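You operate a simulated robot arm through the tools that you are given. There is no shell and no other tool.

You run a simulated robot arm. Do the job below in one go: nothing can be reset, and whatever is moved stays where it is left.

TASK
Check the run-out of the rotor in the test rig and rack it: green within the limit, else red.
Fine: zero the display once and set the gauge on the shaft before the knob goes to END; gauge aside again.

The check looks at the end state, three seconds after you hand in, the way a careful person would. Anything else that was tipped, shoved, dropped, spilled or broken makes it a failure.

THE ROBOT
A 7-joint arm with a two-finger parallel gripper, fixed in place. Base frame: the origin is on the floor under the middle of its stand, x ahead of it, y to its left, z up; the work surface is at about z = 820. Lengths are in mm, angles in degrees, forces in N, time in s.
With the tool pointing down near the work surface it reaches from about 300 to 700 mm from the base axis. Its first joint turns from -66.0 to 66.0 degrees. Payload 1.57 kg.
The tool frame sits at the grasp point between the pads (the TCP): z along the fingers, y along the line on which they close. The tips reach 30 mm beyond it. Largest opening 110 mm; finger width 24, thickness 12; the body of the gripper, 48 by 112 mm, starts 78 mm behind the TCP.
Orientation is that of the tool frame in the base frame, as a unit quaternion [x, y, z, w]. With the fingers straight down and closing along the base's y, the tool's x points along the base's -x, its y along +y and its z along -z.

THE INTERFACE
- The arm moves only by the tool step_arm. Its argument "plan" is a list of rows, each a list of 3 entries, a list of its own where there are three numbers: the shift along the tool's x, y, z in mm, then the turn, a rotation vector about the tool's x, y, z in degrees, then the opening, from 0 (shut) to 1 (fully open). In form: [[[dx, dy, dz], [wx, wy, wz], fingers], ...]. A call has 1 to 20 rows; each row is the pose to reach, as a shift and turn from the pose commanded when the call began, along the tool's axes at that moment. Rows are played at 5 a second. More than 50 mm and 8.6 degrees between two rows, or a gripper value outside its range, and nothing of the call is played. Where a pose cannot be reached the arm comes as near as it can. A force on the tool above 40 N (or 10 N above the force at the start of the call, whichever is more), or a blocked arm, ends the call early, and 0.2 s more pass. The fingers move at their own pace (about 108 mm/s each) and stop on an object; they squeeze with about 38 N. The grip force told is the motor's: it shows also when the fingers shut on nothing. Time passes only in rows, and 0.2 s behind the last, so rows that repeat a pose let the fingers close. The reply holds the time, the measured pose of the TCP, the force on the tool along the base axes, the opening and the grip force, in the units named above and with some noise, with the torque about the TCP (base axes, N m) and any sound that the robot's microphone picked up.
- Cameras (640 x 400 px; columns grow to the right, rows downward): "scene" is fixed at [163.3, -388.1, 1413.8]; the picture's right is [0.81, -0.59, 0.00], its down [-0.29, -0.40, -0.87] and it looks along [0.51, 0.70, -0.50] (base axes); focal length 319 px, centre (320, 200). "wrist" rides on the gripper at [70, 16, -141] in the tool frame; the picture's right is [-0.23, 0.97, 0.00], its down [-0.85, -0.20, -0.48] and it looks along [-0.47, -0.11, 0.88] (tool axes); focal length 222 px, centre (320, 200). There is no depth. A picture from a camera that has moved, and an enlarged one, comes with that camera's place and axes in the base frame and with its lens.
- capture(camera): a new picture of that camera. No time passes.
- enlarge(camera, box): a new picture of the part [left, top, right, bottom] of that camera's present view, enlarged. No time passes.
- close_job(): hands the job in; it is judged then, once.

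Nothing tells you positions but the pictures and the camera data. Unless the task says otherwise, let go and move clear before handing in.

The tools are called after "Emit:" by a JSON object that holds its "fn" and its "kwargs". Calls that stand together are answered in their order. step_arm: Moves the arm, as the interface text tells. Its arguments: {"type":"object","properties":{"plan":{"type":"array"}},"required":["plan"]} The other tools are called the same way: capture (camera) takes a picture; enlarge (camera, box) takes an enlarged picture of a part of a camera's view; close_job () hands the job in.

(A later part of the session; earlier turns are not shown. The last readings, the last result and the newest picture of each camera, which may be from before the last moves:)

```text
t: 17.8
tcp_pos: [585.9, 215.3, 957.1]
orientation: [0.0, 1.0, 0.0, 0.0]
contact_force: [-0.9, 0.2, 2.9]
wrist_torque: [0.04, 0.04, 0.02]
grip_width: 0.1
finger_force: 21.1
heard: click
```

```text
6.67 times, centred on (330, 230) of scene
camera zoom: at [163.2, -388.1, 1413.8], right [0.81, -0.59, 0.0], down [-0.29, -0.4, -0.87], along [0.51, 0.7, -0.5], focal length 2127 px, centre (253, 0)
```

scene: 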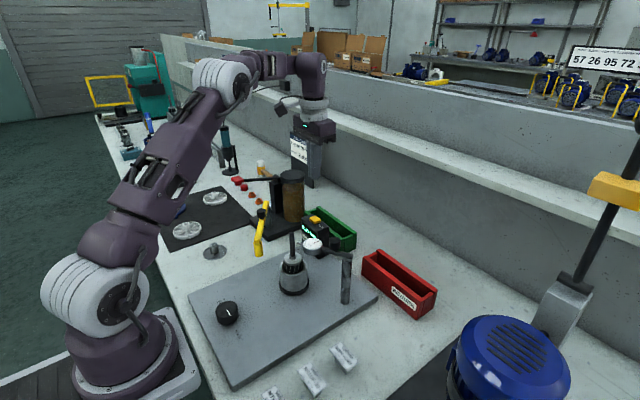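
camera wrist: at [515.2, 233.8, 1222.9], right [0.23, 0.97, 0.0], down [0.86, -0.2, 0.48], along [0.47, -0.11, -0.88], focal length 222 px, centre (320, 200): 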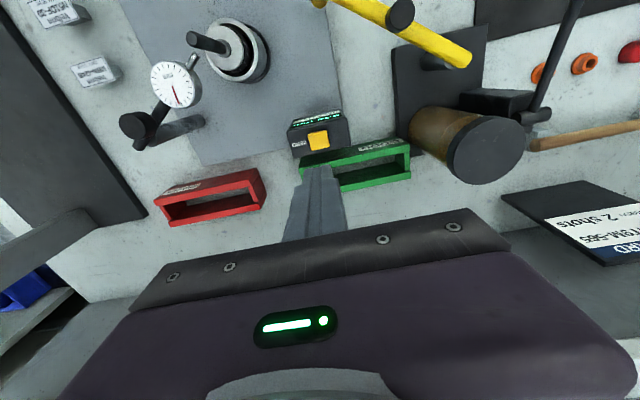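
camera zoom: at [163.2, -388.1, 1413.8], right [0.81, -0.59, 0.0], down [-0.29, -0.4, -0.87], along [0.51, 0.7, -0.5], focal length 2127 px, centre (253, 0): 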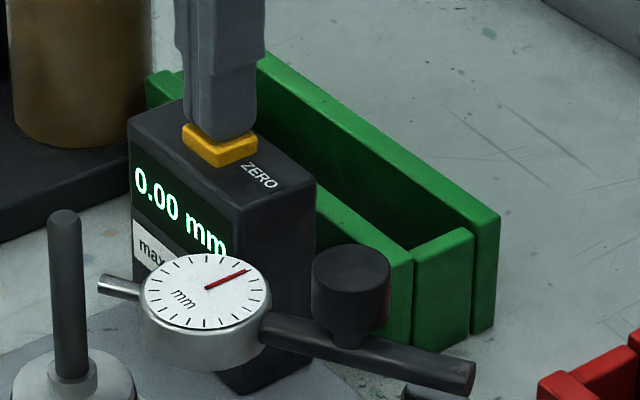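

A click was heard and the display reads 0.00 mm. I'll lift straight off the button and go above everything.

Emit:
{"fn": "step_arm", "kwargs": {"plan": [[[0, 0, -4], [0, 0, 0], 0], [[0, 0, -12], [0, 0, 0], 0], [[0, 0, -30], [0, 0, 0], 0], [[0, 0, -60], [0, 0, 0], 0], [[0, 0, -95], [0, 0, 0], 0], [[0, 0, -120], [0, 0, 0], 0]]}}

Emit:
{"fn": "enlarge", "kwargs": {"camera": "scene", "box": [260, 190, 400, 310]}}

```text
t: 19.2
tcp_pos: [584.5, 214.7, 1076.3]
orientation: [0.0, 1.0, 0.0, 0.0]
contact_force: [-0.2, 0.9, 0.2]
wrist_torque: [-0.01, -0.02, 0.01]
grip_width: 0.3
finger_force: 21.4
```

```text
3.33 times, centred on (330, 250) of scene
camera zoom: at [163.3, -388.1, 1413.8], right [0.81, -0.59, 0.0], down [-0.29, -0.4, -0.87], along [0.51, 0.7, -0.5], focal length 1064 px, centre (287, 33)
```

zoom: 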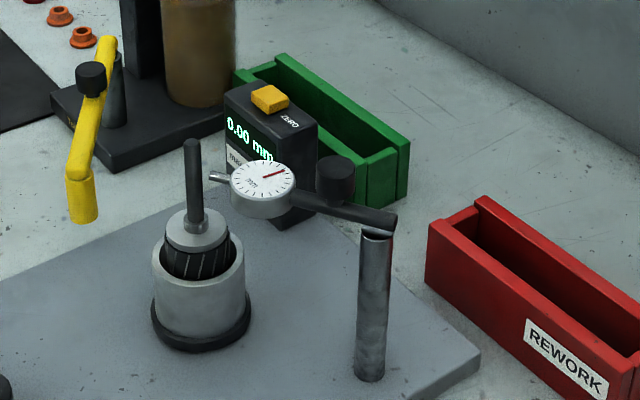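

Display stays at 0.00 mm and the gauge is set. Now I'll move above the run knob at (285, 131), turning the tool 60° so there is room to turn the knob back.

Emit:
{"fn": "step_arm", "kwargs": {"plan": [[[30, -8.3, 0], [0, 0, 6], 0.3], [[60, -16.6, 0], [0, 0, 12], 0.6], [[90, -25, 0], [0, 0, 18], 0.75], [[120, -33.3, 0], [0, 0, 24], 0.75], [[150, -41.6, 0], [0, 0, 30], 0.75], [[180, -50, 0], [0, 0, 36], 0.75], [[210, -58.3, 0], [0, 0, 42], 0.75], [[240, -66.6, 30], [0, 0, 48], 0.75], [[270, -75, 60], [0, 0, 54], 0.75], [[300, -83.3, 90], [0, 0, 60], 0.75], [[300, -83.3, 90], [0, 0, 60], 0.75]]}}

Emit:
{"fn": "capture", "kwargs": {"camera": "wrist"}}

Emit:
{"fn": "capture", "kwargs": {"camera": "scene"}}

```text
t: 21.6
tcp_pos: [284.3, 132.0, 984.9]
orientation: [0.5, 0.866, 0.001, -0.001]
contact_force: [0.7, -0.3, -0.1]
wrist_torque: [0.02, -0.01, 0.04]
grip_width: 82.3
finger_force: 0.0
```

```text
taken
camera wrist: at [263.9, 201.6, 1126.9], right [0.96, 0.29, 0.0], down [0.25, -0.84, 0.48], along [0.14, -0.46, -0.88], focal length 222 px, centre (320, 200)
```

wrist: 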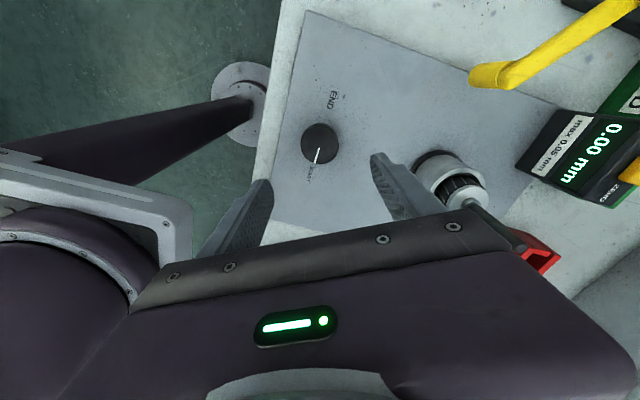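

```text
taken
```

scene: 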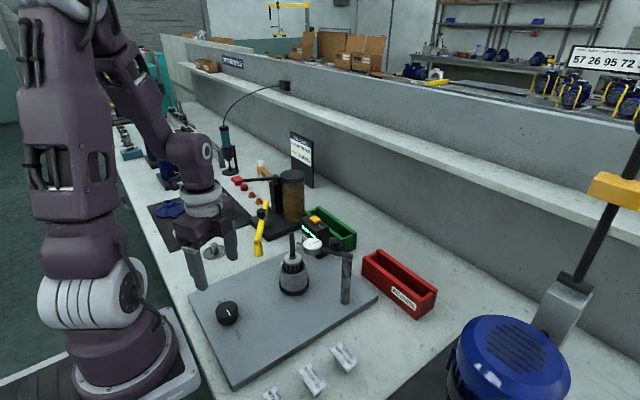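

The gripper hovers above the knob. I'll zoom to find the knob's centre and height.

Emit:
{"fn": "enlarge", "kwargs": {"camera": "wrist", "box": [250, 80, 410, 200]}}

Emit:
{"fn": "enlarge", "kwargs": {"camera": "scene", "box": [170, 220, 290, 340]}}

```text
3.33 times, centred on (330, 140) of wrist
camera zoom: at [263.9, 201.6, 1126.9], right [0.96, 0.29, 0.0], down [0.25, -0.84, 0.48], along [0.14, -0.46, -0.88], focal length 740 px, centre (287, 400)
```

zoom: 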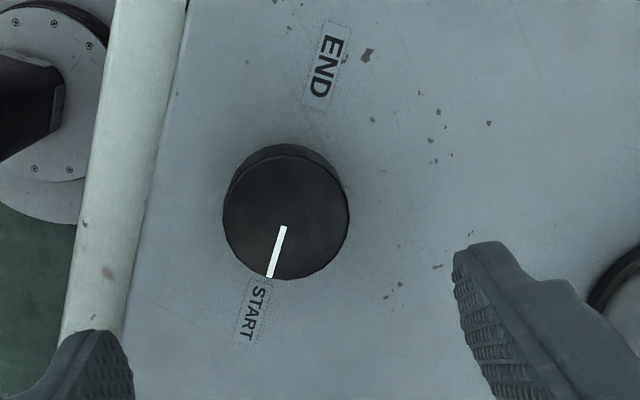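

```text
3.33 times, centred on (230, 280) of scene
camera zoom: at [163.3, -388.1, 1413.8], right [0.81, -0.59, 0.0], down [-0.29, -0.4, -0.87], along [0.51, 0.7, -0.5], focal length 1064 px, centre (620, -67)
```

zoom: 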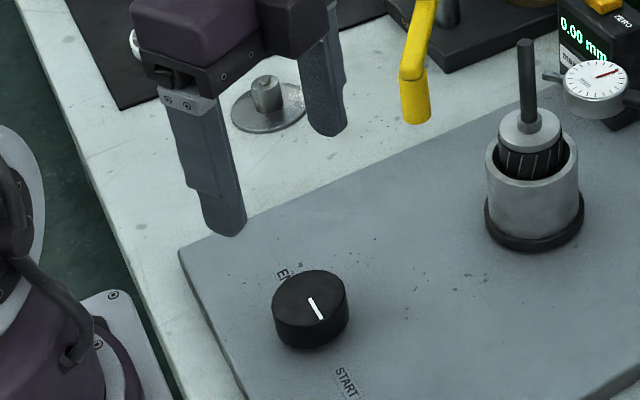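

The knob centre is at (284.5, 131.5), diameter 47 mm, directly under the tool. I'll descend so the tips reach just above the plate, then check.

Emit:
{"fn": "step_arm", "kwargs": {"plan": [[[0, 0, 25], [0, 0, 0], 0.75], [[0, 0, 50], [0, 0, 0], 0.75], [[0, 0, 75], [0, 0, 0], 0.75], [[0, 0, 100], [0, 0, 0], 0.75], [[0, 0, 112], [0, 0, 0], 0.75], [[0, 0, 118], [0, 0, 0], 0.75], [[0, 0, 118], [0, 0, 0], 0.75]]}}

Emit:
{"fn": "enlarge", "kwargs": {"camera": "scene", "box": [170, 240, 290, 340]}}

Emit:
{"fn": "enlarge", "kwargs": {"camera": "wrist", "box": [220, 80, 420, 240]}}

```text
t: 23.2
tcp_pos: [288.0, 132.2, 867.4]
orientation: [0.5, 0.866, 0.0, 0.0]
contact_force: [0.5, -0.7, 0.1]
wrist_torque: [-0.01, 0.03, 0.01]
grip_width: 82.4
finger_force: 0.1
```

```text
4.00 times, centred on (230, 290) of scene
camera zoom: at [163.3, -388.0, 1413.8], right [0.81, -0.59, 0.0], down [-0.29, -0.4, -0.87], along [0.51, 0.7, -0.5], focal length 1276 px, centre (680, -160)
```

zoom: 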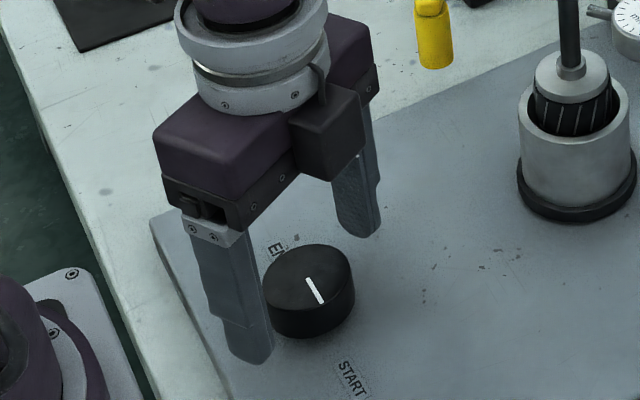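

```text
2.50 times, centred on (320, 160) of wrist
camera zoom: at [265.6, 202.0, 1009.5], right [0.96, 0.29, 0.0], down [0.25, -0.84, 0.48], along [0.14, -0.46, -0.88], focal length 555 px, centre (320, 300)
```

zoom: 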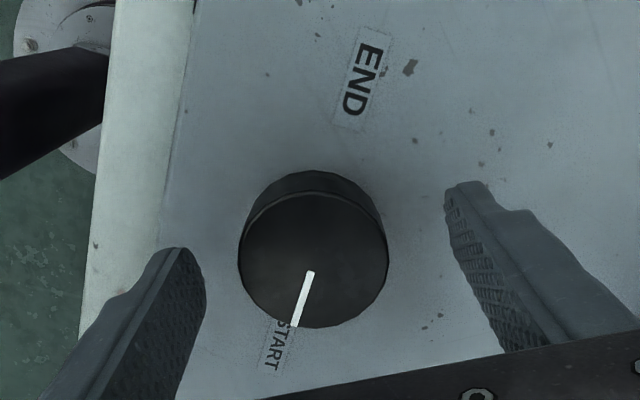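

The knob is about 2.3 mm off-centre along the closing direction. I'll correct this and close on it.

Emit:
{"fn": "step_arm", "kwargs": {"plan": [[[0, -2.3, 0], [0, 0, 0], 0.75], [[0, -2.3, 0], [0, 0, 0], 0.6], [[0, -2.3, 0], [0, 0, 0], 0.35], [[0, -2.3, 0], [0, 0, 0], 0.35]]}}

Emit:
{"fn": "enlarge", "kwargs": {"camera": "wrist", "box": [220, 80, 420, 240]}}

```text
t: 24.2
tcp_pos: [285.9, 130.8, 867.2]
orientation: [0.5, 0.866, 0.0, 0.0]
contact_force: [1.2, -0.7, -1.6]
wrist_torque: [-0.01, -0.05, -0.03]
grip_width: 47.2
finger_force: 45.1
```

```text
2.50 times, centred on (320, 160) of wrist
camera zoom: at [263.8, 200.2, 1009.8], right [0.96, 0.29, 0.0], down [0.25, -0.84, 0.48], along [0.14, -0.46, -0.88], focal length 555 px, centre (320, 300)
```

zoom: 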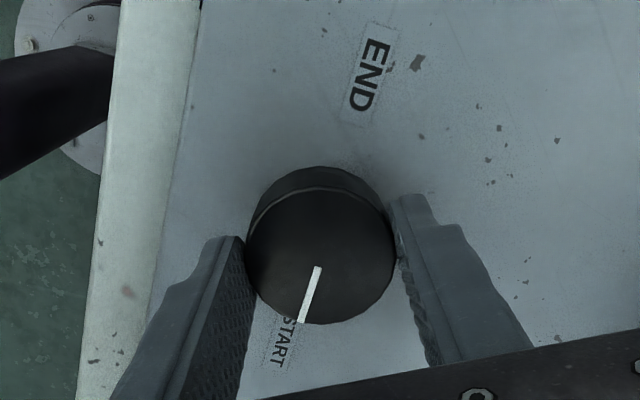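

The knob is gripped cleanly at 47.2 mm. I'll test a small turn toward END via the +x side (counter-clockwise from above) and look at torque and pointer.

Emit:
{"fn": "step_arm", "kwargs": {"plan": [[[0, 0, 0], [0, 0, -3], 0.35], [[0, 0, 0], [0, 0, -6], 0.35], [[0, 0, 0], [0, 0, -9], 0.35], [[0, 0, 0], [0, 0, -9], 0.35]]}}

Emit:
{"fn": "enlarge", "kwargs": {"camera": "wrist", "box": [220, 80, 420, 240]}}

Emit:
{"fn": "enlarge", "kwargs": {"camera": "scene", "box": [260, 200, 380, 300]}}

```text
t: 25.2
tcp_pos: [283.7, 131.5, 868.3]
orientation: [0.43, 0.903, 0.0, 0.0]
contact_force: [2.9, 0.9, -1.4]
wrist_torque: [-0.14, 0.33, -0.78]
grip_width: 47.7
finger_force: 44.9
```

```text
2.50 times, centred on (320, 160) of wrist
camera zoom: at [252.7, 196.7, 1010.1], right [0.9, 0.44, 0.0], down [0.38, -0.79, 0.48], along [0.21, -0.43, -0.88], focal length 555 px, centre (320, 300)
```

zoom: 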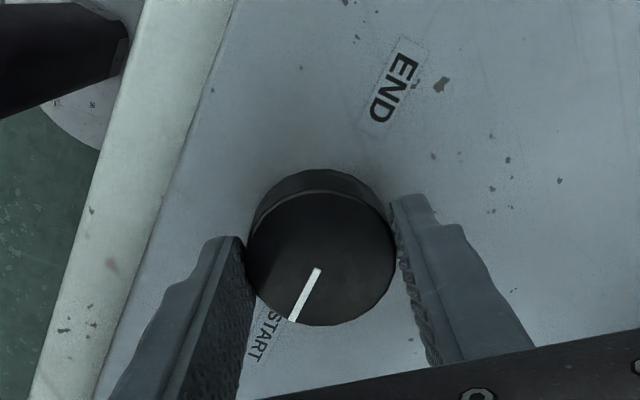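

```text
4.00 times, centred on (320, 250) of scene
camera zoom: at [163.4, -388.0, 1413.8], right [0.81, -0.59, 0.0], down [-0.29, -0.4, -0.87], along [0.51, 0.7, -0.5], focal length 1276 px, centre (320, 0)
```

zoom: 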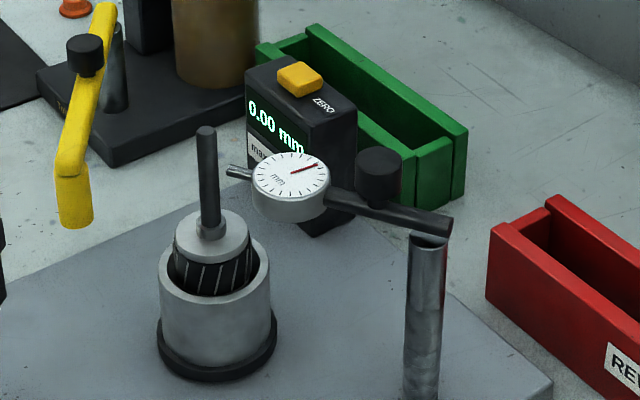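

The knob slipped in the fingers with −0.78 Nm, and its pointer stayed at START, so that direction is against the stop. I'll turn back and test the other direction (clockwise from above).

Emit:
{"fn": "step_arm", "kwargs": {"plan": [[[0, 0, 0], [0, 0, 4], 0.35], [[0, 0, 0], [0, 0, 8], 0.35], [[0, 0, 0], [0, 0, 12], 0.35], [[0, 0, 0], [0, 0, 16], 0.35], [[0, 0, 0], [0, 0, 19], 0.35], [[0, 0, 0], [0, 0, 19], 0.35]]}}

Emit:
{"fn": "enlarge", "kwargs": {"camera": "wrist", "box": [220, 80, 420, 240]}}

Emit:
{"fn": "enlarge", "kwargs": {"camera": "scene", "box": [260, 200, 380, 300]}}

```text
t: 26.6
tcp_pos: [284.2, 131.3, 868.3]
orientation: [0.574, 0.819, 0.0, 0.0]
contact_force: [10.8, -2.2, 7.5]
wrist_torque: [-0.43, -0.43, 0.0]
grip_width: 47.9
finger_force: 44.4
```

```text
2.50 times, centred on (320, 160) of wrist
camera zoom: at [275.8, 203.6, 1010.1], right [0.99, 0.12, 0.0], down [0.1, -0.87, 0.48], along [0.06, -0.47, -0.88], focal length 555 px, centre (320, 300)
```

zoom: 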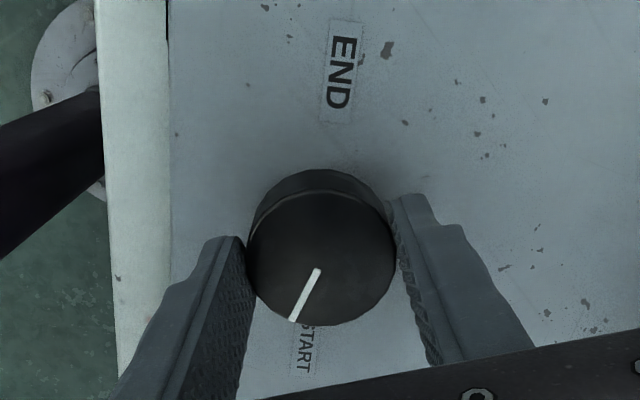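

```text
4.00 times, centred on (320, 250) of scene
camera zoom: at [163.5, -388.1, 1413.7], right [0.81, -0.59, 0.0], down [-0.29, -0.4, -0.87], along [0.51, 0.7, -0.5], focal length 1276 px, centre (320, 0)
```

zoom: 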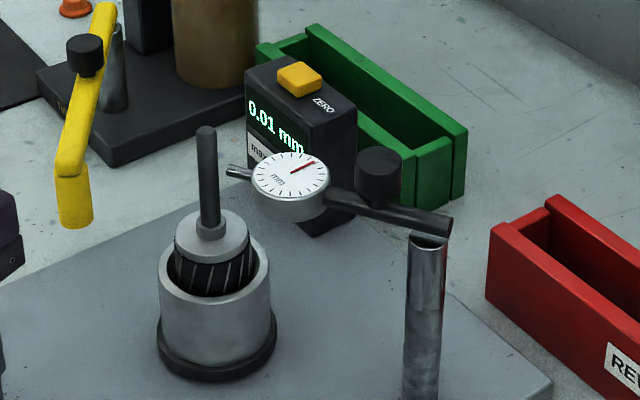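

The knob turns this way, and the display now shows 0.01 mm, so the gauge is reading. I'll open, wind the tool back 120° around the knob and regrip for a long turn.

Emit:
{"fn": "step_arm", "kwargs": {"plan": [[[0, 0, 0], [0, 0, 0], 0.6], [[0, 0, 0], [0, 0, 0], 0.75], [[0, 0, 0], [0, 0, -8], 0.75], [[0, 0, 0], [0, 0, -16], 0.75], [[0, 0, 0], [0, 0, -24], 0.75], [[0, 0, 0], [0, 0, -32], 0.75], [[0, 0, 0], [0, 0, -40], 0.75], [[0, 0, 0], [0, 0, -48], 0.75], [[0, 0, 0], [0, 0, -56], 0.75], [[0, 0, 0], [0, 0, -64], 0.75], [[0, 0, 0], [0, 0, -72], 0.75], [[0, 0, 0], [0, 0, -80], 0.75], [[0, 0, 0], [0, 0, -88], 0.75], [[0, 0, 0], [0, 0, -96], 0.75], [[0, 0, 0], [0, 0, -104], 0.75], [[0, 0, 0], [0, 0, -112], 0.75], [[0, 0, 0], [0, 0, -120], 0.75], [[0, 0, 0], [0, 0, -120], 0.75]]}}

Emit:
{"fn": "enlarge", "kwargs": {"camera": "wrist", "box": [220, 80, 420, 240]}}

Emit:
{"fn": "enlarge", "kwargs": {"camera": "scene", "box": [170, 200, 350, 340]}}

```text
t: 30.4
tcp_pos: [284.1, 130.6, 868.9]
orientation: [-0.423, 0.906, 0.001, 0.0]
contact_force: [-0.4, -0.5, -0.8]
wrist_torque: [0.02, -0.03, 0.0]
grip_width: 82.6
finger_force: 0.0
```

```text
2.50 times, centred on (320, 160) of wrist
camera zoom: at [226.4, 89.6, 1009.9], right [-0.6, 0.8, 0.0], down [0.7, 0.53, 0.48], along [0.38, 0.29, -0.88], focal length 555 px, centre (320, 300)
```

zoom: 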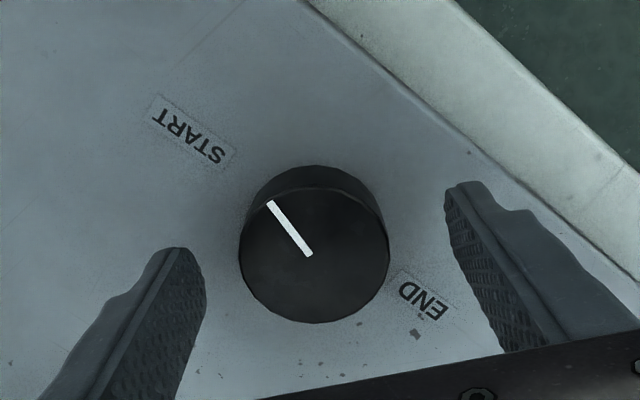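

```text
2.86 times, centred on (260, 270) of scene
camera zoom: at [163.3, -388.0, 1413.8], right [0.81, -0.59, 0.0], down [-0.29, -0.4, -0.87], along [0.51, 0.7, -0.5], focal length 912 px, centre (491, 0)
```

zoom: 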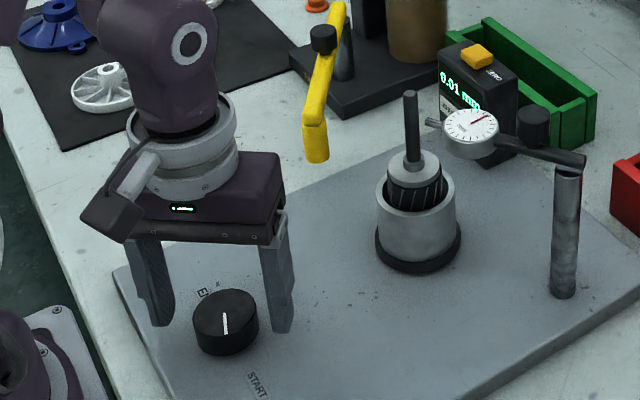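

The pointer stayed where I left it. I'll correct by 2.2 mm along the closing direction and close again.

Emit:
{"fn": "step_arm", "kwargs": {"plan": [[[0, -2.2, 0], [0, 0, 0], 0.75], [[0, -2.2, 0], [0, 0, 0], 0.6], [[0, -2.2, 0], [0, 0, 0], 0.35], [[0, -2.2, 0], [0, 0, 0], 0.35]]}}

Emit:
{"fn": "enlarge", "kwargs": {"camera": "wrist", "box": [220, 80, 420, 240]}}

```text
t: 31.4
tcp_pos: [285.5, 130.9, 867.3]
orientation: [-0.423, 0.906, 0.001, 0.0]
contact_force: [-4.7, 3.8, -2.1]
wrist_torque: [0.11, 0.26, -0.01]
grip_width: 47.0
finger_force: 44.7
```

```text
2.50 times, centred on (320, 160) of wrist
camera zoom: at [228.0, 88.6, 1009.8], right [-0.6, 0.8, 0.0], down [0.7, 0.53, 0.48], along [0.38, 0.29, -0.88], focal length 555 px, centre (320, 300)
```

zoom: 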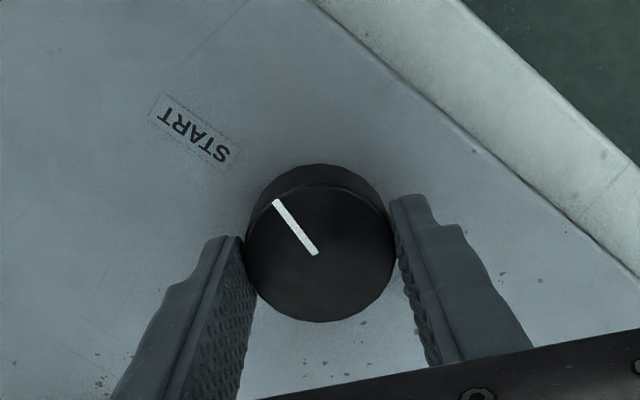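

The knob is gripped again. I'll turn clockwise in 5° rows, easing the sideways preload slightly.

Emit:
{"fn": "step_arm", "kwargs": {"plan": [[[0, 0.7, 0], [0, 0, 5], 0.35], [[0, 0.7, 0], [0, 0, 10], 0.35], [[0, 0.7, 0], [0, 0, 15], 0.35], [[0, 0.7, 0], [0, 0, 20], 0.35], [[0, 0.7, 0], [0, 0, 25], 0.35], [[0, 0.7, 0], [0, 0, 30], 0.35], [[0, 0.7, 0], [0, 0, 35], 0.35], [[0, 0.7, 0], [0, 0, 40], 0.35], [[0, 0.7, 0], [0, 0, 45], 0.35], [[0, 0.7, 0], [0, 0, 50], 0.35], [[0, 0.7, 0], [0, 0, 55], 0.35], [[0, 0.7, 0], [0, 0, 60], 0.35], [[0, 0.7, 0], [0, 0, 60], 0.35]]}}

Emit:
{"fn": "enlarge", "kwargs": {"camera": "wrist", "box": [220, 80, 420, 240]}}

Emit:
{"fn": "enlarge", "kwargs": {"camera": "scene", "box": [260, 200, 380, 300]}}

```text
t: 34.2
tcp_pos: [285.5, 130.1, 867.9]
orientation: [0.089, 0.996, 0.001, 0.0]
contact_force: [10.7, 1.1, -20.3]
wrist_torque: [-0.32, -0.88, 0.01]
grip_width: 46.8
finger_force: 44.5
```

```text
2.50 times, centred on (320, 160) of wrist
camera zoom: at [219.0, 159.5, 1009.6], right [0.39, 0.92, 0.0], down [0.81, -0.35, 0.48], along [0.44, -0.19, -0.88], focal length 555 px, centre (320, 300)
```

zoom: 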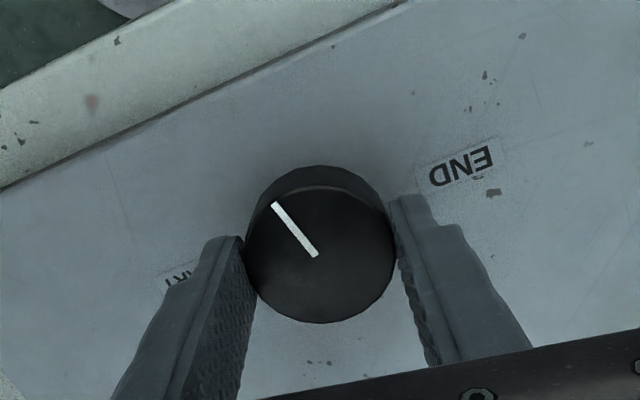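

```text
4.00 times, centred on (320, 250) of scene
camera zoom: at [163.7, -387.9, 1413.8], right [0.81, -0.59, 0.0], down [-0.29, -0.4, -0.87], along [0.51, 0.7, -0.5], focal length 1276 px, centre (320, 0)
```

zoom: 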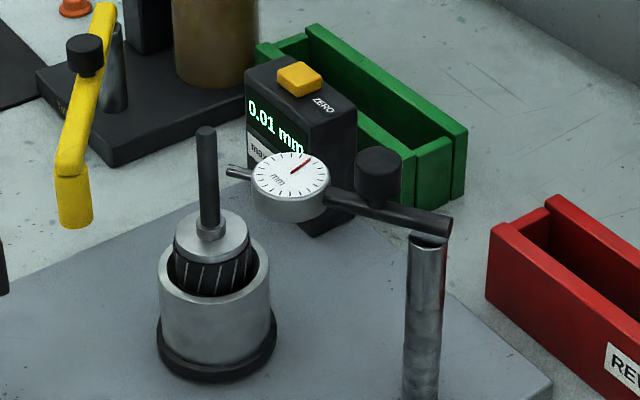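

The knob follows and the display reads 0.01 mm so far. I'll continue turning, easing the vertical strain on the grip a little.

Emit:
{"fn": "step_arm", "kwargs": {"plan": [[[-0.6, 0, 0.7], [0, 0, 0], 0.35], [[-0.6, 0, 0.7], [0, 0, 5], 0.35], [[-0.6, 0, 0.7], [0, 0, 10], 0.35], [[-0.6, 0, 0.7], [0, 0, 15], 0.35], [[-0.6, 0, 0.7], [0, 0, 20], 0.35], [[-0.6, 0, 0.7], [0, 0, 25], 0.35], [[-0.6, 0, 0.7], [0, 0, 30], 0.35], [[-0.6, 0, 0.7], [0, 0, 35], 0.35], [[-0.6, 0, 0.7], [0, 0, 40], 0.35], [[-0.6, 0, 0.7], [0, 0, 45], 0.35], [[-0.6, 0, 0.7], [0, 0, 50], 0.35], [[-0.6, 0, 0.7], [0, 0, 55], 0.35], [[-0.6, 0, 0.7], [0, 0, 60], 0.35], [[-0.6, 0, 0.7], [0, 0, 60], 0.35]]}}

Emit:
{"fn": "enlarge", "kwargs": {"camera": "wrist", "box": [220, 80, 420, 240]}}

Emit:
{"fn": "enlarge", "kwargs": {"camera": "scene", "box": [260, 200, 380, 300]}}

```text
t: 37.2
tcp_pos: [285.2, 130.5, 866.7]
orientation: [0.574, 0.819, -0.001, 0.0]
contact_force: [-11.6, -15.7, 15.2]
wrist_torque: [0.02, 0.61, 0.01]
grip_width: 47.0
finger_force: 44.8
```

```text
2.50 times, centred on (320, 160) of wrist
camera zoom: at [276.6, 202.6, 1009.4], right [0.99, 0.12, 0.0], down [0.1, -0.87, 0.48], along [0.06, -0.48, -0.88], focal length 555 px, centre (320, 300)
```

zoom: 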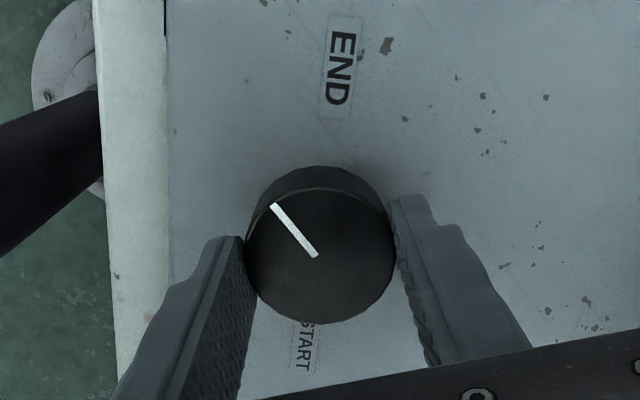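

```text
4.00 times, centred on (320, 250) of scene
camera zoom: at [162.9, -388.5, 1413.7], right [0.81, -0.59, 0.0], down [-0.29, -0.4, -0.87], along [0.51, 0.7, -0.5], focal length 1276 px, centre (320, 0)
```

zoom: 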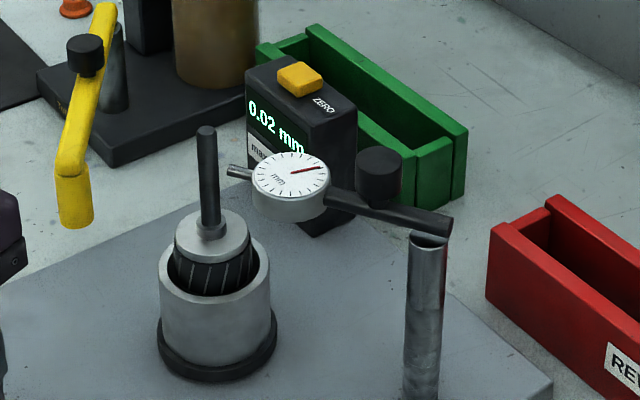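

Display shows 0.02 mm; about 40° remain to END. I'll open, wind back 60° and regrip for the last part.

Emit:
{"fn": "step_arm", "kwargs": {"plan": [[[0, 0, 0], [0, 0, 0], 0.6], [[0, 0, 0], [0, 0, 0], 0.75], [[0, 0, 0], [0, 0, -7], 0.75], [[0, 0, 0], [0, 0, -14], 0.75], [[0, 0, 0], [0, 0, -21], 0.75], [[0, 0, 0], [0, 0, -28], 0.75], [[0, 0, 0], [0, 0, -35], 0.75], [[0, 0, 0], [0, 0, -42], 0.75], [[0, 0, 0], [0, 0, -49], 0.75], [[0, 0, 0], [0, 0, -55], 0.75], [[0, 0, 0], [0, 0, -60], 0.75], [[0, 0, 0], [0, 0, -60], 0.75]]}}

Emit:
{"fn": "enlarge", "kwargs": {"camera": "wrist", "box": [220, 80, 420, 240]}}

Emit:
{"fn": "enlarge", "kwargs": {"camera": "scene", "box": [280, 200, 380, 280]}}

```text
t: 39.8
tcp_pos: [285.5, 129.9, 867.3]
orientation: [0.086, 0.996, 0.0, 0.0]
contact_force: [-0.2, -0.1, -0.5]
wrist_torque: [0.02, 0.01, 0.01]
grip_width: 82.7
finger_force: 0.0
```

```text
2.50 times, centred on (320, 160) of wrist
camera zoom: at [219.9, 160.0, 1009.7], right [0.39, 0.92, 0.0], down [0.81, -0.34, 0.48], along [0.44, -0.19, -0.88], focal length 555 px, centre (320, 300)
```

zoom: 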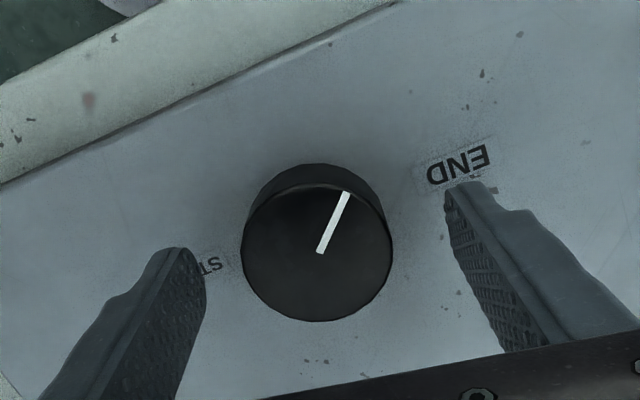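

```text
5.00 times, centred on (330, 240) of scene
camera zoom: at [163.3, -388.0, 1413.8], right [0.81, -0.59, 0.0], down [-0.29, -0.4, -0.87], along [0.51, 0.7, -0.5], focal length 1596 px, centre (270, 0)
```

zoom: 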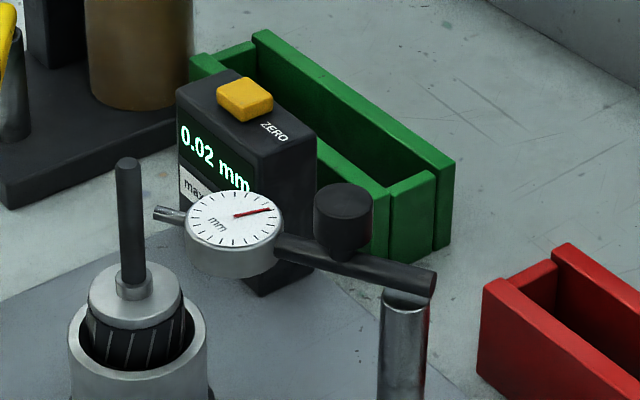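

The knob is now at about 139°. I'll recentre by 1.4 mm, close, and turn the remaining ~41° to END.

Emit:
{"fn": "step_arm", "kwargs": {"plan": [[[0, -1.4, 0], [0, 0, 0], 0.75], [[0, -1.4, 0], [0, 0, 0], 0.6], [[0, -1.4, 0], [0, 0, 0], 0.35], [[0, -1.4, 0], [0, 0, 0], 0.35], [[0, -1.4, 0], [0, 0, 5], 0.35], [[0, -1.4, 0], [0, 0, 10], 0.35], [[0, -1.4, 0], [0, 0, 15], 0.35], [[0, -1.4, 0], [0, 0, 20], 0.35], [[0, -1.4, 0], [0, 0, 25], 0.35], [[0, -1.4, 0], [0, 0, 30], 0.35], [[0, -1.4, 0], [0, 0, 34], 0.35], [[0, -1.4, 0], [0, 0, 34], 0.35]]}}

Emit:
{"fn": "enlarge", "kwargs": {"camera": "wrist", "box": [220, 80, 420, 240]}}

Emit:
{"fn": "enlarge", "kwargs": {"camera": "scene", "box": [280, 200, 380, 280]}}

```text
t: 42.4
tcp_pos: [285.8, 129.4, 867.2]
orientation: [0.375, 0.927, -0.001, 0.0]
contact_force: [8.9, 16.8, 14.7]
wrist_torque: [0.46, -0.17, 0.02]
grip_width: 47.6
finger_force: 44.5
```

```text
2.50 times, centred on (320, 160) of wrist
camera zoom: at [246.6, 190.7, 1009.0], right [0.84, 0.54, 0.0], down [0.48, -0.74, 0.48], along [0.26, -0.4, -0.88], focal length 555 px, centre (320, 300)
```

zoom: 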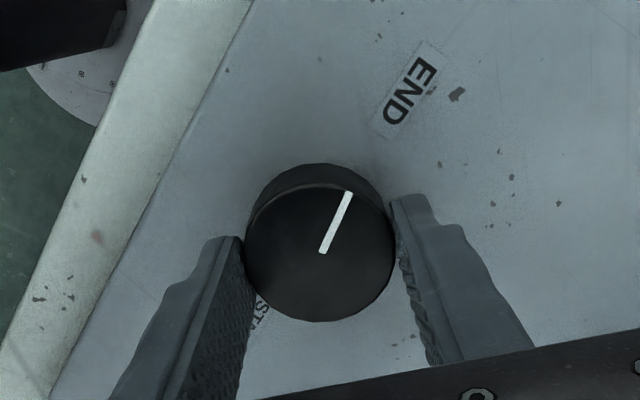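

```text
5.00 times, centred on (330, 240) of scene
camera zoom: at [163.4, -387.7, 1413.9], right [0.81, -0.59, 0.0], down [-0.29, -0.4, -0.87], along [0.51, 0.7, -0.5], focal length 1596 px, centre (270, 0)
```

zoom: 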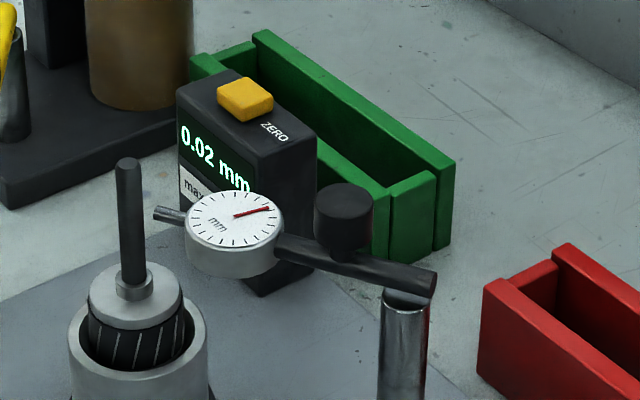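

The pointer is nearly at END, display 0.02 mm. I'll turn the last degrees slowly until the stop is felt.

Emit:
{"fn": "step_arm", "kwargs": {"plan": [[[0.2, 0.7, -0.4], [0, 0, 2], 0.35], [[0.2, 0.7, -0.4], [0, 0, 4], 0.35], [[0.2, 0.7, -0.4], [0, 0, 6], 0.35], [[0.2, 0.7, -0.4], [0, 0, 8], 0.35], [[0.2, 0.7, -0.4], [0, 0, 10], 0.35], [[0.2, 0.7, -0.4], [0, 0, 10], 0.35]]}}

Emit:
{"fn": "enlarge", "kwargs": {"camera": "wrist", "box": [220, 80, 420, 240]}}

Emit:
{"fn": "enlarge", "kwargs": {"camera": "scene", "box": [280, 200, 380, 280]}}

```text
t: 43.8
tcp_pos: [285.4, 129.8, 868.2]
orientation: [0.455, 0.89, 0.0, 0.0]
contact_force: [2.6, 6.6, -16.9]
wrist_torque: [0.34, -0.25, -0.01]
grip_width: 47.5
finger_force: 45.0
```

```text
2.50 times, centred on (320, 160) of wrist
camera zoom: at [257.7, 196.5, 1009.7], right [0.92, 0.39, 0.0], down [0.34, -0.81, 0.48], along [0.18, -0.44, -0.88], focal length 555 px, centre (320, 300)
```

zoom: 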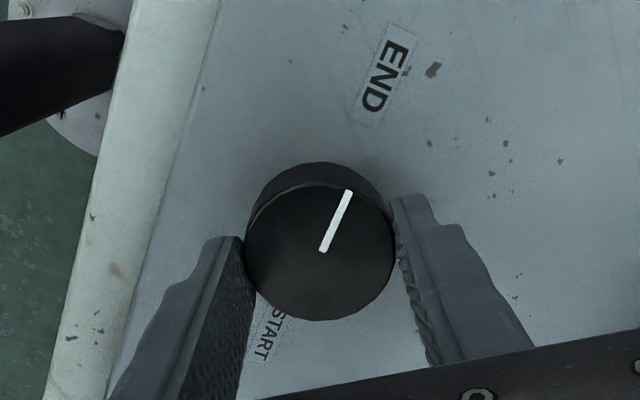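

```text
5.00 times, centred on (330, 240) of scene
camera zoom: at [163.5, -387.8, 1413.8], right [0.81, -0.59, 0.0], down [-0.29, -0.4, -0.87], along [0.51, 0.7, -0.5], focal length 1596 px, centre (270, 0)
```

zoom: 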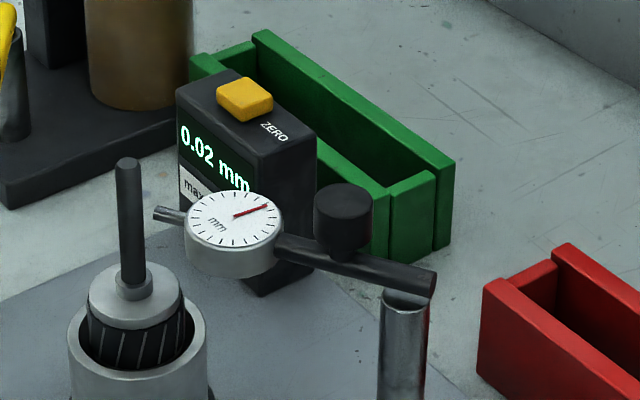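

The pointer is at +y, exactly toward END. I'll try 3° more to feel whether the stop is there.

Emit:
{"fn": "step_arm", "kwargs": {"plan": [[[0, 0, 0.3], [0, 0, 1], 0.35], [[0, 0, 0.3], [0, 0, 2], 0.35], [[0, 0, 0.3], [0, 0, 3], 0.35], [[0, 0, 0.3], [0, 0, 3], 0.35]]}}

Emit:
{"fn": "enlarge", "kwargs": {"camera": "wrist", "box": [220, 80, 420, 240]}}

Emit:
{"fn": "enlarge", "kwargs": {"camera": "scene", "box": [280, 200, 380, 280]}}

```text
t: 44.8
tcp_pos: [284.4, 128.5, 867.6]
orientation: [0.478, 0.879, -0.001, 0.001]
contact_force: [3.6, -4.7, 33.4]
wrist_torque: [-0.03, 0.24, -0.05]
grip_width: 47.6
finger_force: 44.9
```

```text
2.50 times, centred on (320, 160) of wrist
camera zoom: at [261.0, 197.9, 1009.5], right [0.94, 0.34, 0.0], down [0.3, -0.83, 0.48], along [0.16, -0.45, -0.88], focal length 555 px, centre (320, 300)
```

zoom: 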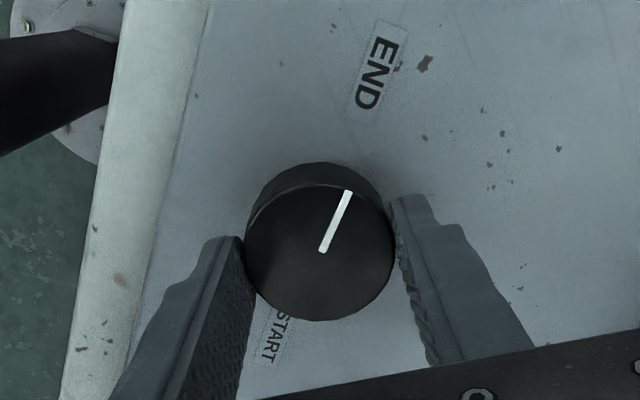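

```text
5.00 times, centred on (330, 240) of scene
camera zoom: at [163.1, -388.3, 1413.7], right [0.81, -0.59, 0.0], down [-0.29, -0.4, -0.87], along [0.51, 0.7, -0.5], focal length 1596 px, centre (270, 0)
```

zoom: 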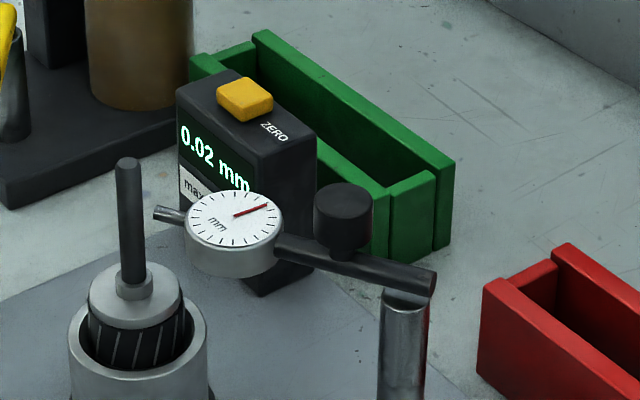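

No stop was felt, and the pointer has turned with the fingers to about 180°. I'll release, lift clear and measure the pointer precisely.

Emit:
{"fn": "step_arm", "kwargs": {"plan": [[[0, 0, -0.4], [0, 0, 0], 0.35], [[0, 0, -0.4], [0, 0, 0], 0.6], [[0, 0, -0.4], [0, 0, 0], 0.75], [[0, 0, -20], [0, 0, 0], 0.75], [[0, 0, -50], [0, 0, 0], 0.75], [[0, 0, -90], [0, 0, 0], 0.75], [[0, 0, -120], [0, 0, 0], 0.75]]}}

Emit:
{"fn": "enlarge", "kwargs": {"camera": "wrist", "box": [250, 80, 410, 200]}}

Emit:
{"fn": "enlarge", "kwargs": {"camera": "scene", "box": [195, 280, 275, 340]}}

Emit:
{"fn": "enlarge", "kwargs": {"camera": "scene", "box": [280, 200, 380, 280]}}

```text
t: 46.4
tcp_pos: [287.5, 127.7, 987.4]
orientation: [0.477, 0.879, 0.0, 0.0]
contact_force: [-1.6, 0.4, -0.1]
wrist_torque: [0.03, 0.01, 0.01]
grip_width: 82.7
finger_force: 0.1
```

```text
3.33 times, centred on (330, 140) of wrist
camera zoom: at [262.3, 196.2, 1128.4], right [0.94, 0.34, 0.0], down [0.3, -0.83, 0.48], along [0.16, -0.45, -0.88], focal length 740 px, centre (287, 400)
```

zoom: 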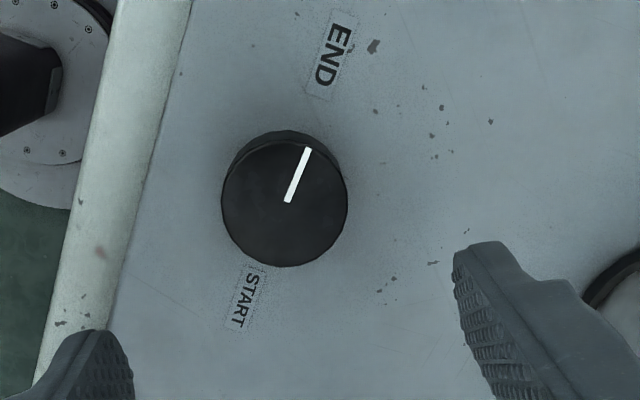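

```text
6.67 times, centred on (235, 310) of scene
camera zoom: at [163.3, -388.0, 1413.8], right [0.81, -0.59, 0.0], down [-0.29, -0.4, -0.87], along [0.51, 0.7, -0.5], focal length 2127 px, centre (887, -533)
```

zoom: 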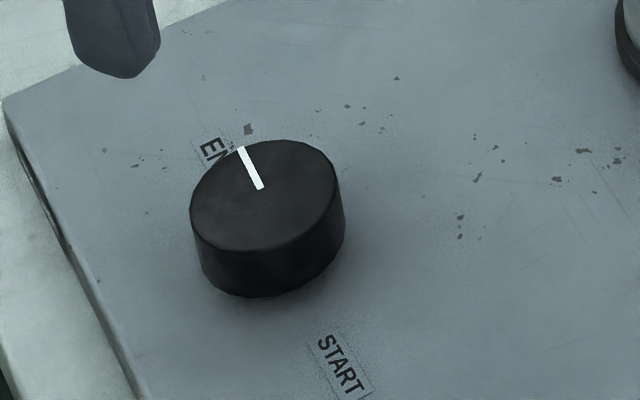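

```text
5.00 times, centred on (330, 240) of scene
camera zoom: at [163.3, -388.0, 1413.8], right [0.81, -0.59, 0.0], down [-0.29, -0.4, -0.87], along [0.51, 0.7, -0.5], focal length 1596 px, centre (270, 0)
```

zoom: 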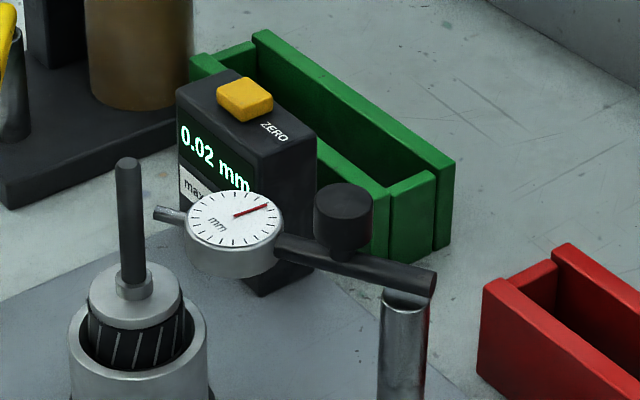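

The pointer is at END (about 183° from START, within measuring error) and the display reads 0.02 mm, below the 0.05 limit, so the rotor goes in the green tray. Next I swing the gauge aside: moving above its handle at (513, 42).

Emit:
{"fn": "step_arm", "kwargs": {"plan": [[[0, 0, -40], [0, 0, 0], 0.5], [[0, 0, -84], [0, 0, 1], 0.45], [[-20, 14.5, -84], [0, 0, 2], 0.45], [[-45, 32.7, -84], [0, 0, 3], 0.45], [[-70, 51, -84], [0, 0, 4], 0.45], [[-95, 69, -84], [0, 0, 5], 0.45], [[-120, 87.3, -84], [0, 0, 5], 0.45], [[-145, 105.5, -84], [0, 0, 5], 0.45], [[-170, 123.7, -84], [0, 0, 5], 0.45], [[-188, 136.8, -84], [0, 0, 5], 0.45], [[-195.8, 142.5, -84], [0, 0, 5], 0.45], [[-195.8, 142.5, -84], [0, 0, 5], 0.45]]}}

Emit:
{"fn": "enlarge", "kwargs": {"camera": "wrist", "box": [240, 60, 400, 200]}}

```text
t: 49.0
tcp_pos: [513.4, 43.0, 1070.6]
orientation: [0.516, 0.857, 0.0, -0.001]
contact_force: [0.5, 0.1, -0.7]
wrist_torque: [0.03, -0.01, 0.03]
grip_width: 49.3
finger_force: 0.0
```

```text
2.86 times, centred on (320, 130) of wrist
camera zoom: at [494.7, 113.4, 1212.8], right [0.97, 0.26, 0.0], down [0.23, -0.85, 0.48], along [0.12, -0.46, -0.88], focal length 635 px, centre (320, 400)
```

zoom: 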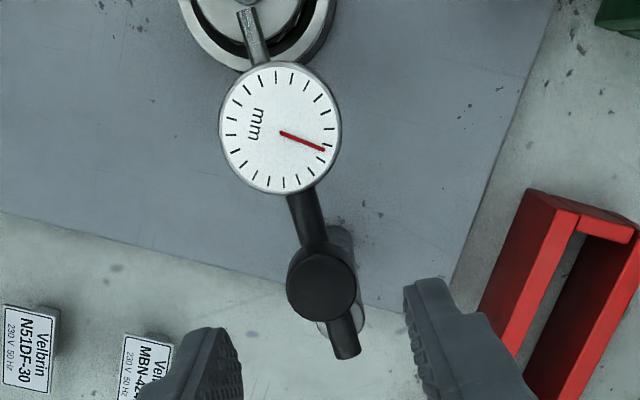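

The view matches the one at release, so I'm right above the handle. I'll descend 79 mm and close on it.

Emit:
{"fn": "step_arm", "kwargs": {"plan": [[[0, 0, 25], [0, 0, 0], 0.45], [[0, 0, 50], [0, 0, 0], 0.45], [[0, 0, 70], [0, 0, 0], 0.45], [[0, 0, 79], [0, 0, 0], 0.45], [[0, 0, 79], [0, 0, 0], 0.45], [[0, 0, 79], [0, 0, 0], 0.1], [[0, 0, 79], [0, 0, 0], 0.1]]}}

Emit:
{"fn": "enlarge", "kwargs": {"camera": "wrist", "box": [240, 60, 440, 220]}}

Emit:
{"fn": "enlarge", "kwargs": {"camera": "scene", "box": [270, 200, 370, 290]}}

```text
t: 50.6
tcp_pos: [512.6, 43.4, 990.6]
orientation: [0.515, 0.857, 0.0, 0.0]
contact_force: [2.5, 1.1, -5.3]
wrist_torque: [-0.09, -0.22, 0.0]
grip_width: 25.0
finger_force: 36.9
```

```text
2.50 times, centred on (340, 140) of wrist
camera zoom: at [494.2, 113.5, 1133.2], right [0.97, 0.26, 0.0], down [0.23, -0.85, 0.48], along [0.12, -0.46, -0.88], focal length 555 px, centre (270, 350)
```

zoom: 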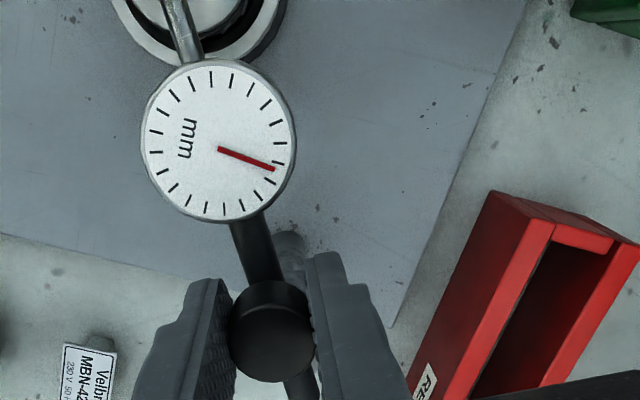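

```text
4.44 times, centred on (320, 245) of scene
camera zoom: at [163.4, -388.0, 1413.8], right [0.81, -0.59, 0.0], down [-0.29, -0.4, -0.87], along [0.51, 0.7, -0.5], focal length 1418 px, centre (320, 0)
```

zoom: 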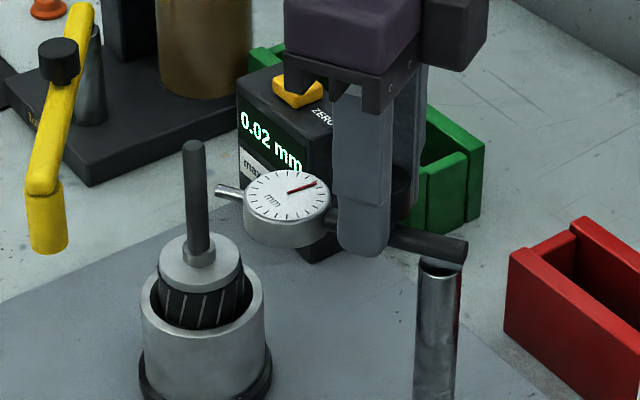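

Grip is good (25 mm). Now I'll swing the gauge arm back counter-clockwise, first 30°.

Emit:
{"fn": "step_arm", "kwargs": {"plan": [[[-0.11, -2.49, 0], [0, 0, -5], 0.1], [[-0.43, -4.95, 0], [0, 0, -10], 0.1], [[-0.97, -7.38, 0], [0, 0, -15], 0.1], [[-1.72, -9.75, 0], [0, 0, -20], 0.1], [[-2.67, -12.04, 0], [0, 0, -25], 0.1], [[-3.82, -14.25, 0], [0, 0, -30], 0.1], [[-3.82, -14.25, 0], [0, 0, -30], 0.1]]}}

Emit:
{"fn": "enlarge", "kwargs": {"camera": "scene", "box": [270, 200, 370, 290]}}

```text
t: 52.2
tcp_pos: [500.5, 32.7, 991.5]
orientation: [0.277, 0.961, -0.001, 0.0]
contact_force: [5.4, -16.5, -24.6]
wrist_torque: [0.11, -0.09, -0.35]
grip_width: 25.2
finger_force: 36.4
```

```text
4.44 times, centred on (320, 245) of scene
camera zoom: at [163.9, -388.5, 1413.6], right [0.81, -0.59, 0.0], down [-0.29, -0.4, -0.87], along [0.51, 0.7, -0.5], focal length 1418 px, centre (320, 0)
```

zoom: 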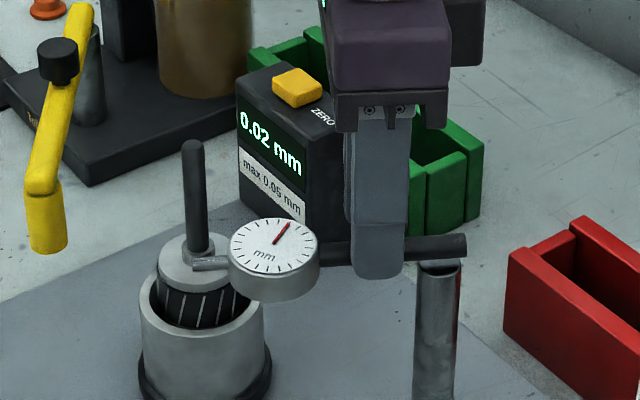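

The gauge is swinging aside; there's some strain in the grip, which I'll relax slightly while continuing another 30°.

Emit:
{"fn": "step_arm", "kwargs": {"plan": [[[-0.6, -0.4, 0.6], [0, 0, 0], 0.1], [[-0.71, -2.85, 0.6], [0, 0, -5], 0.1], [[-1.03, -5.26, 0.6], [0, 0, -10], 0.1], [[-1.55, -7.65, 0.6], [0, 0, -15], 0.1], [[-2.3, -9.98, 0.6], [0, 0, -20], 0.1], [[-3.2, -12.2, 0.6], [0, 0, -25], 0.1], [[-4.35, -14.4, 0.6], [0, 0, -30], 0.1], [[-4.35, -14.4, 0.6], [0, 0, -30], 0.1]]}}

Emit:
{"fn": "enlarge", "kwargs": {"camera": "scene", "box": [270, 200, 370, 290]}}

Emit:
{"fn": "enlarge", "kwargs": {"camera": "wrist", "box": [240, 60, 440, 220]}}

```text
t: 54.0
tcp_pos: [496.5, 18.1, 992.9]
orientation: [0.017, 1.0, 0.001, -0.001]
contact_force: [-7.6, -11.5, 6.2]
wrist_torque: [-0.11, -0.01, -0.37]
grip_width: 25.6
finger_force: 36.9
```

```text
4.44 times, centred on (320, 245) of scene
camera zoom: at [163.0, -388.4, 1413.7], right [0.81, -0.59, 0.0], down [-0.29, -0.4, -0.87], along [0.51, 0.7, -0.5], focal length 1418 px, centre (320, 0)
```

zoom: 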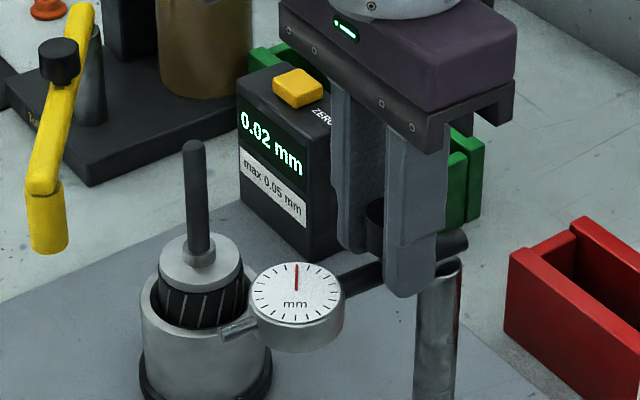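

```text
2.50 times, centred on (340, 140) of wrist
camera zoom: at [427.5, 37.8, 1133.4], right [0.26, 0.97, 0.0], down [0.85, -0.23, 0.48], along [0.46, -0.12, -0.88], focal length 555 px, centre (270, 350)
```

zoom: 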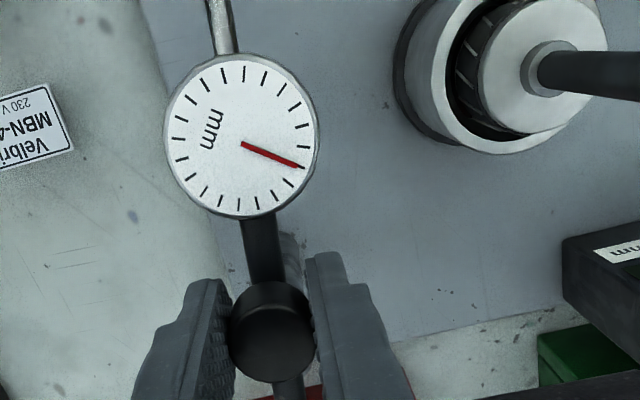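

The gauge is almost back at its original aside position. I'll go another 3° and then release and lift.

Emit:
{"fn": "step_arm", "kwargs": {"plan": [[[0, -0.9, 0], [0, 0, -1.5], 0.1], [[0, -1.7, 0], [0, 0, -3], 0.1], [[0, -1.7, 0], [0, 0, -3], 0.1]]}}

Emit:
{"fn": "enlarge", "kwargs": {"camera": "wrist", "box": [240, 60, 440, 220]}}

```text
t: 54.8
tcp_pos: [496.7, 16.3, 991.9]
orientation: [-0.008, 1.0, 0.0, -0.001]
contact_force: [-3.6, -9.0, 4.8]
wrist_torque: [-0.07, 0.58, -0.18]
grip_width: 25.6
finger_force: 36.4
```

```text
2.50 times, centred on (340, 140) of wrist
camera zoom: at [426.5, 32.4, 1133.4], right [0.21, 0.98, 0.0], down [0.86, -0.18, 0.48], along [0.47, -0.1, -0.88], focal length 555 px, centre (270, 350)
```

zoom: 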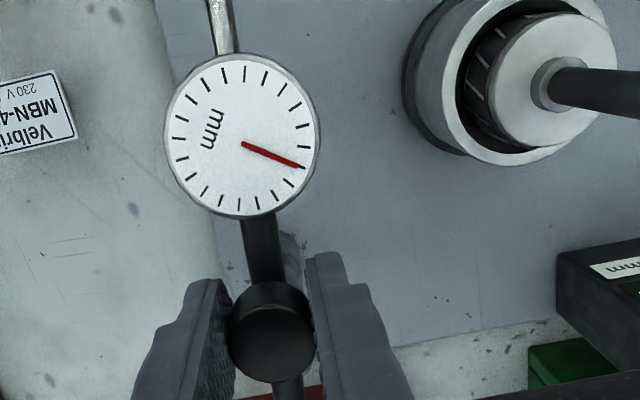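

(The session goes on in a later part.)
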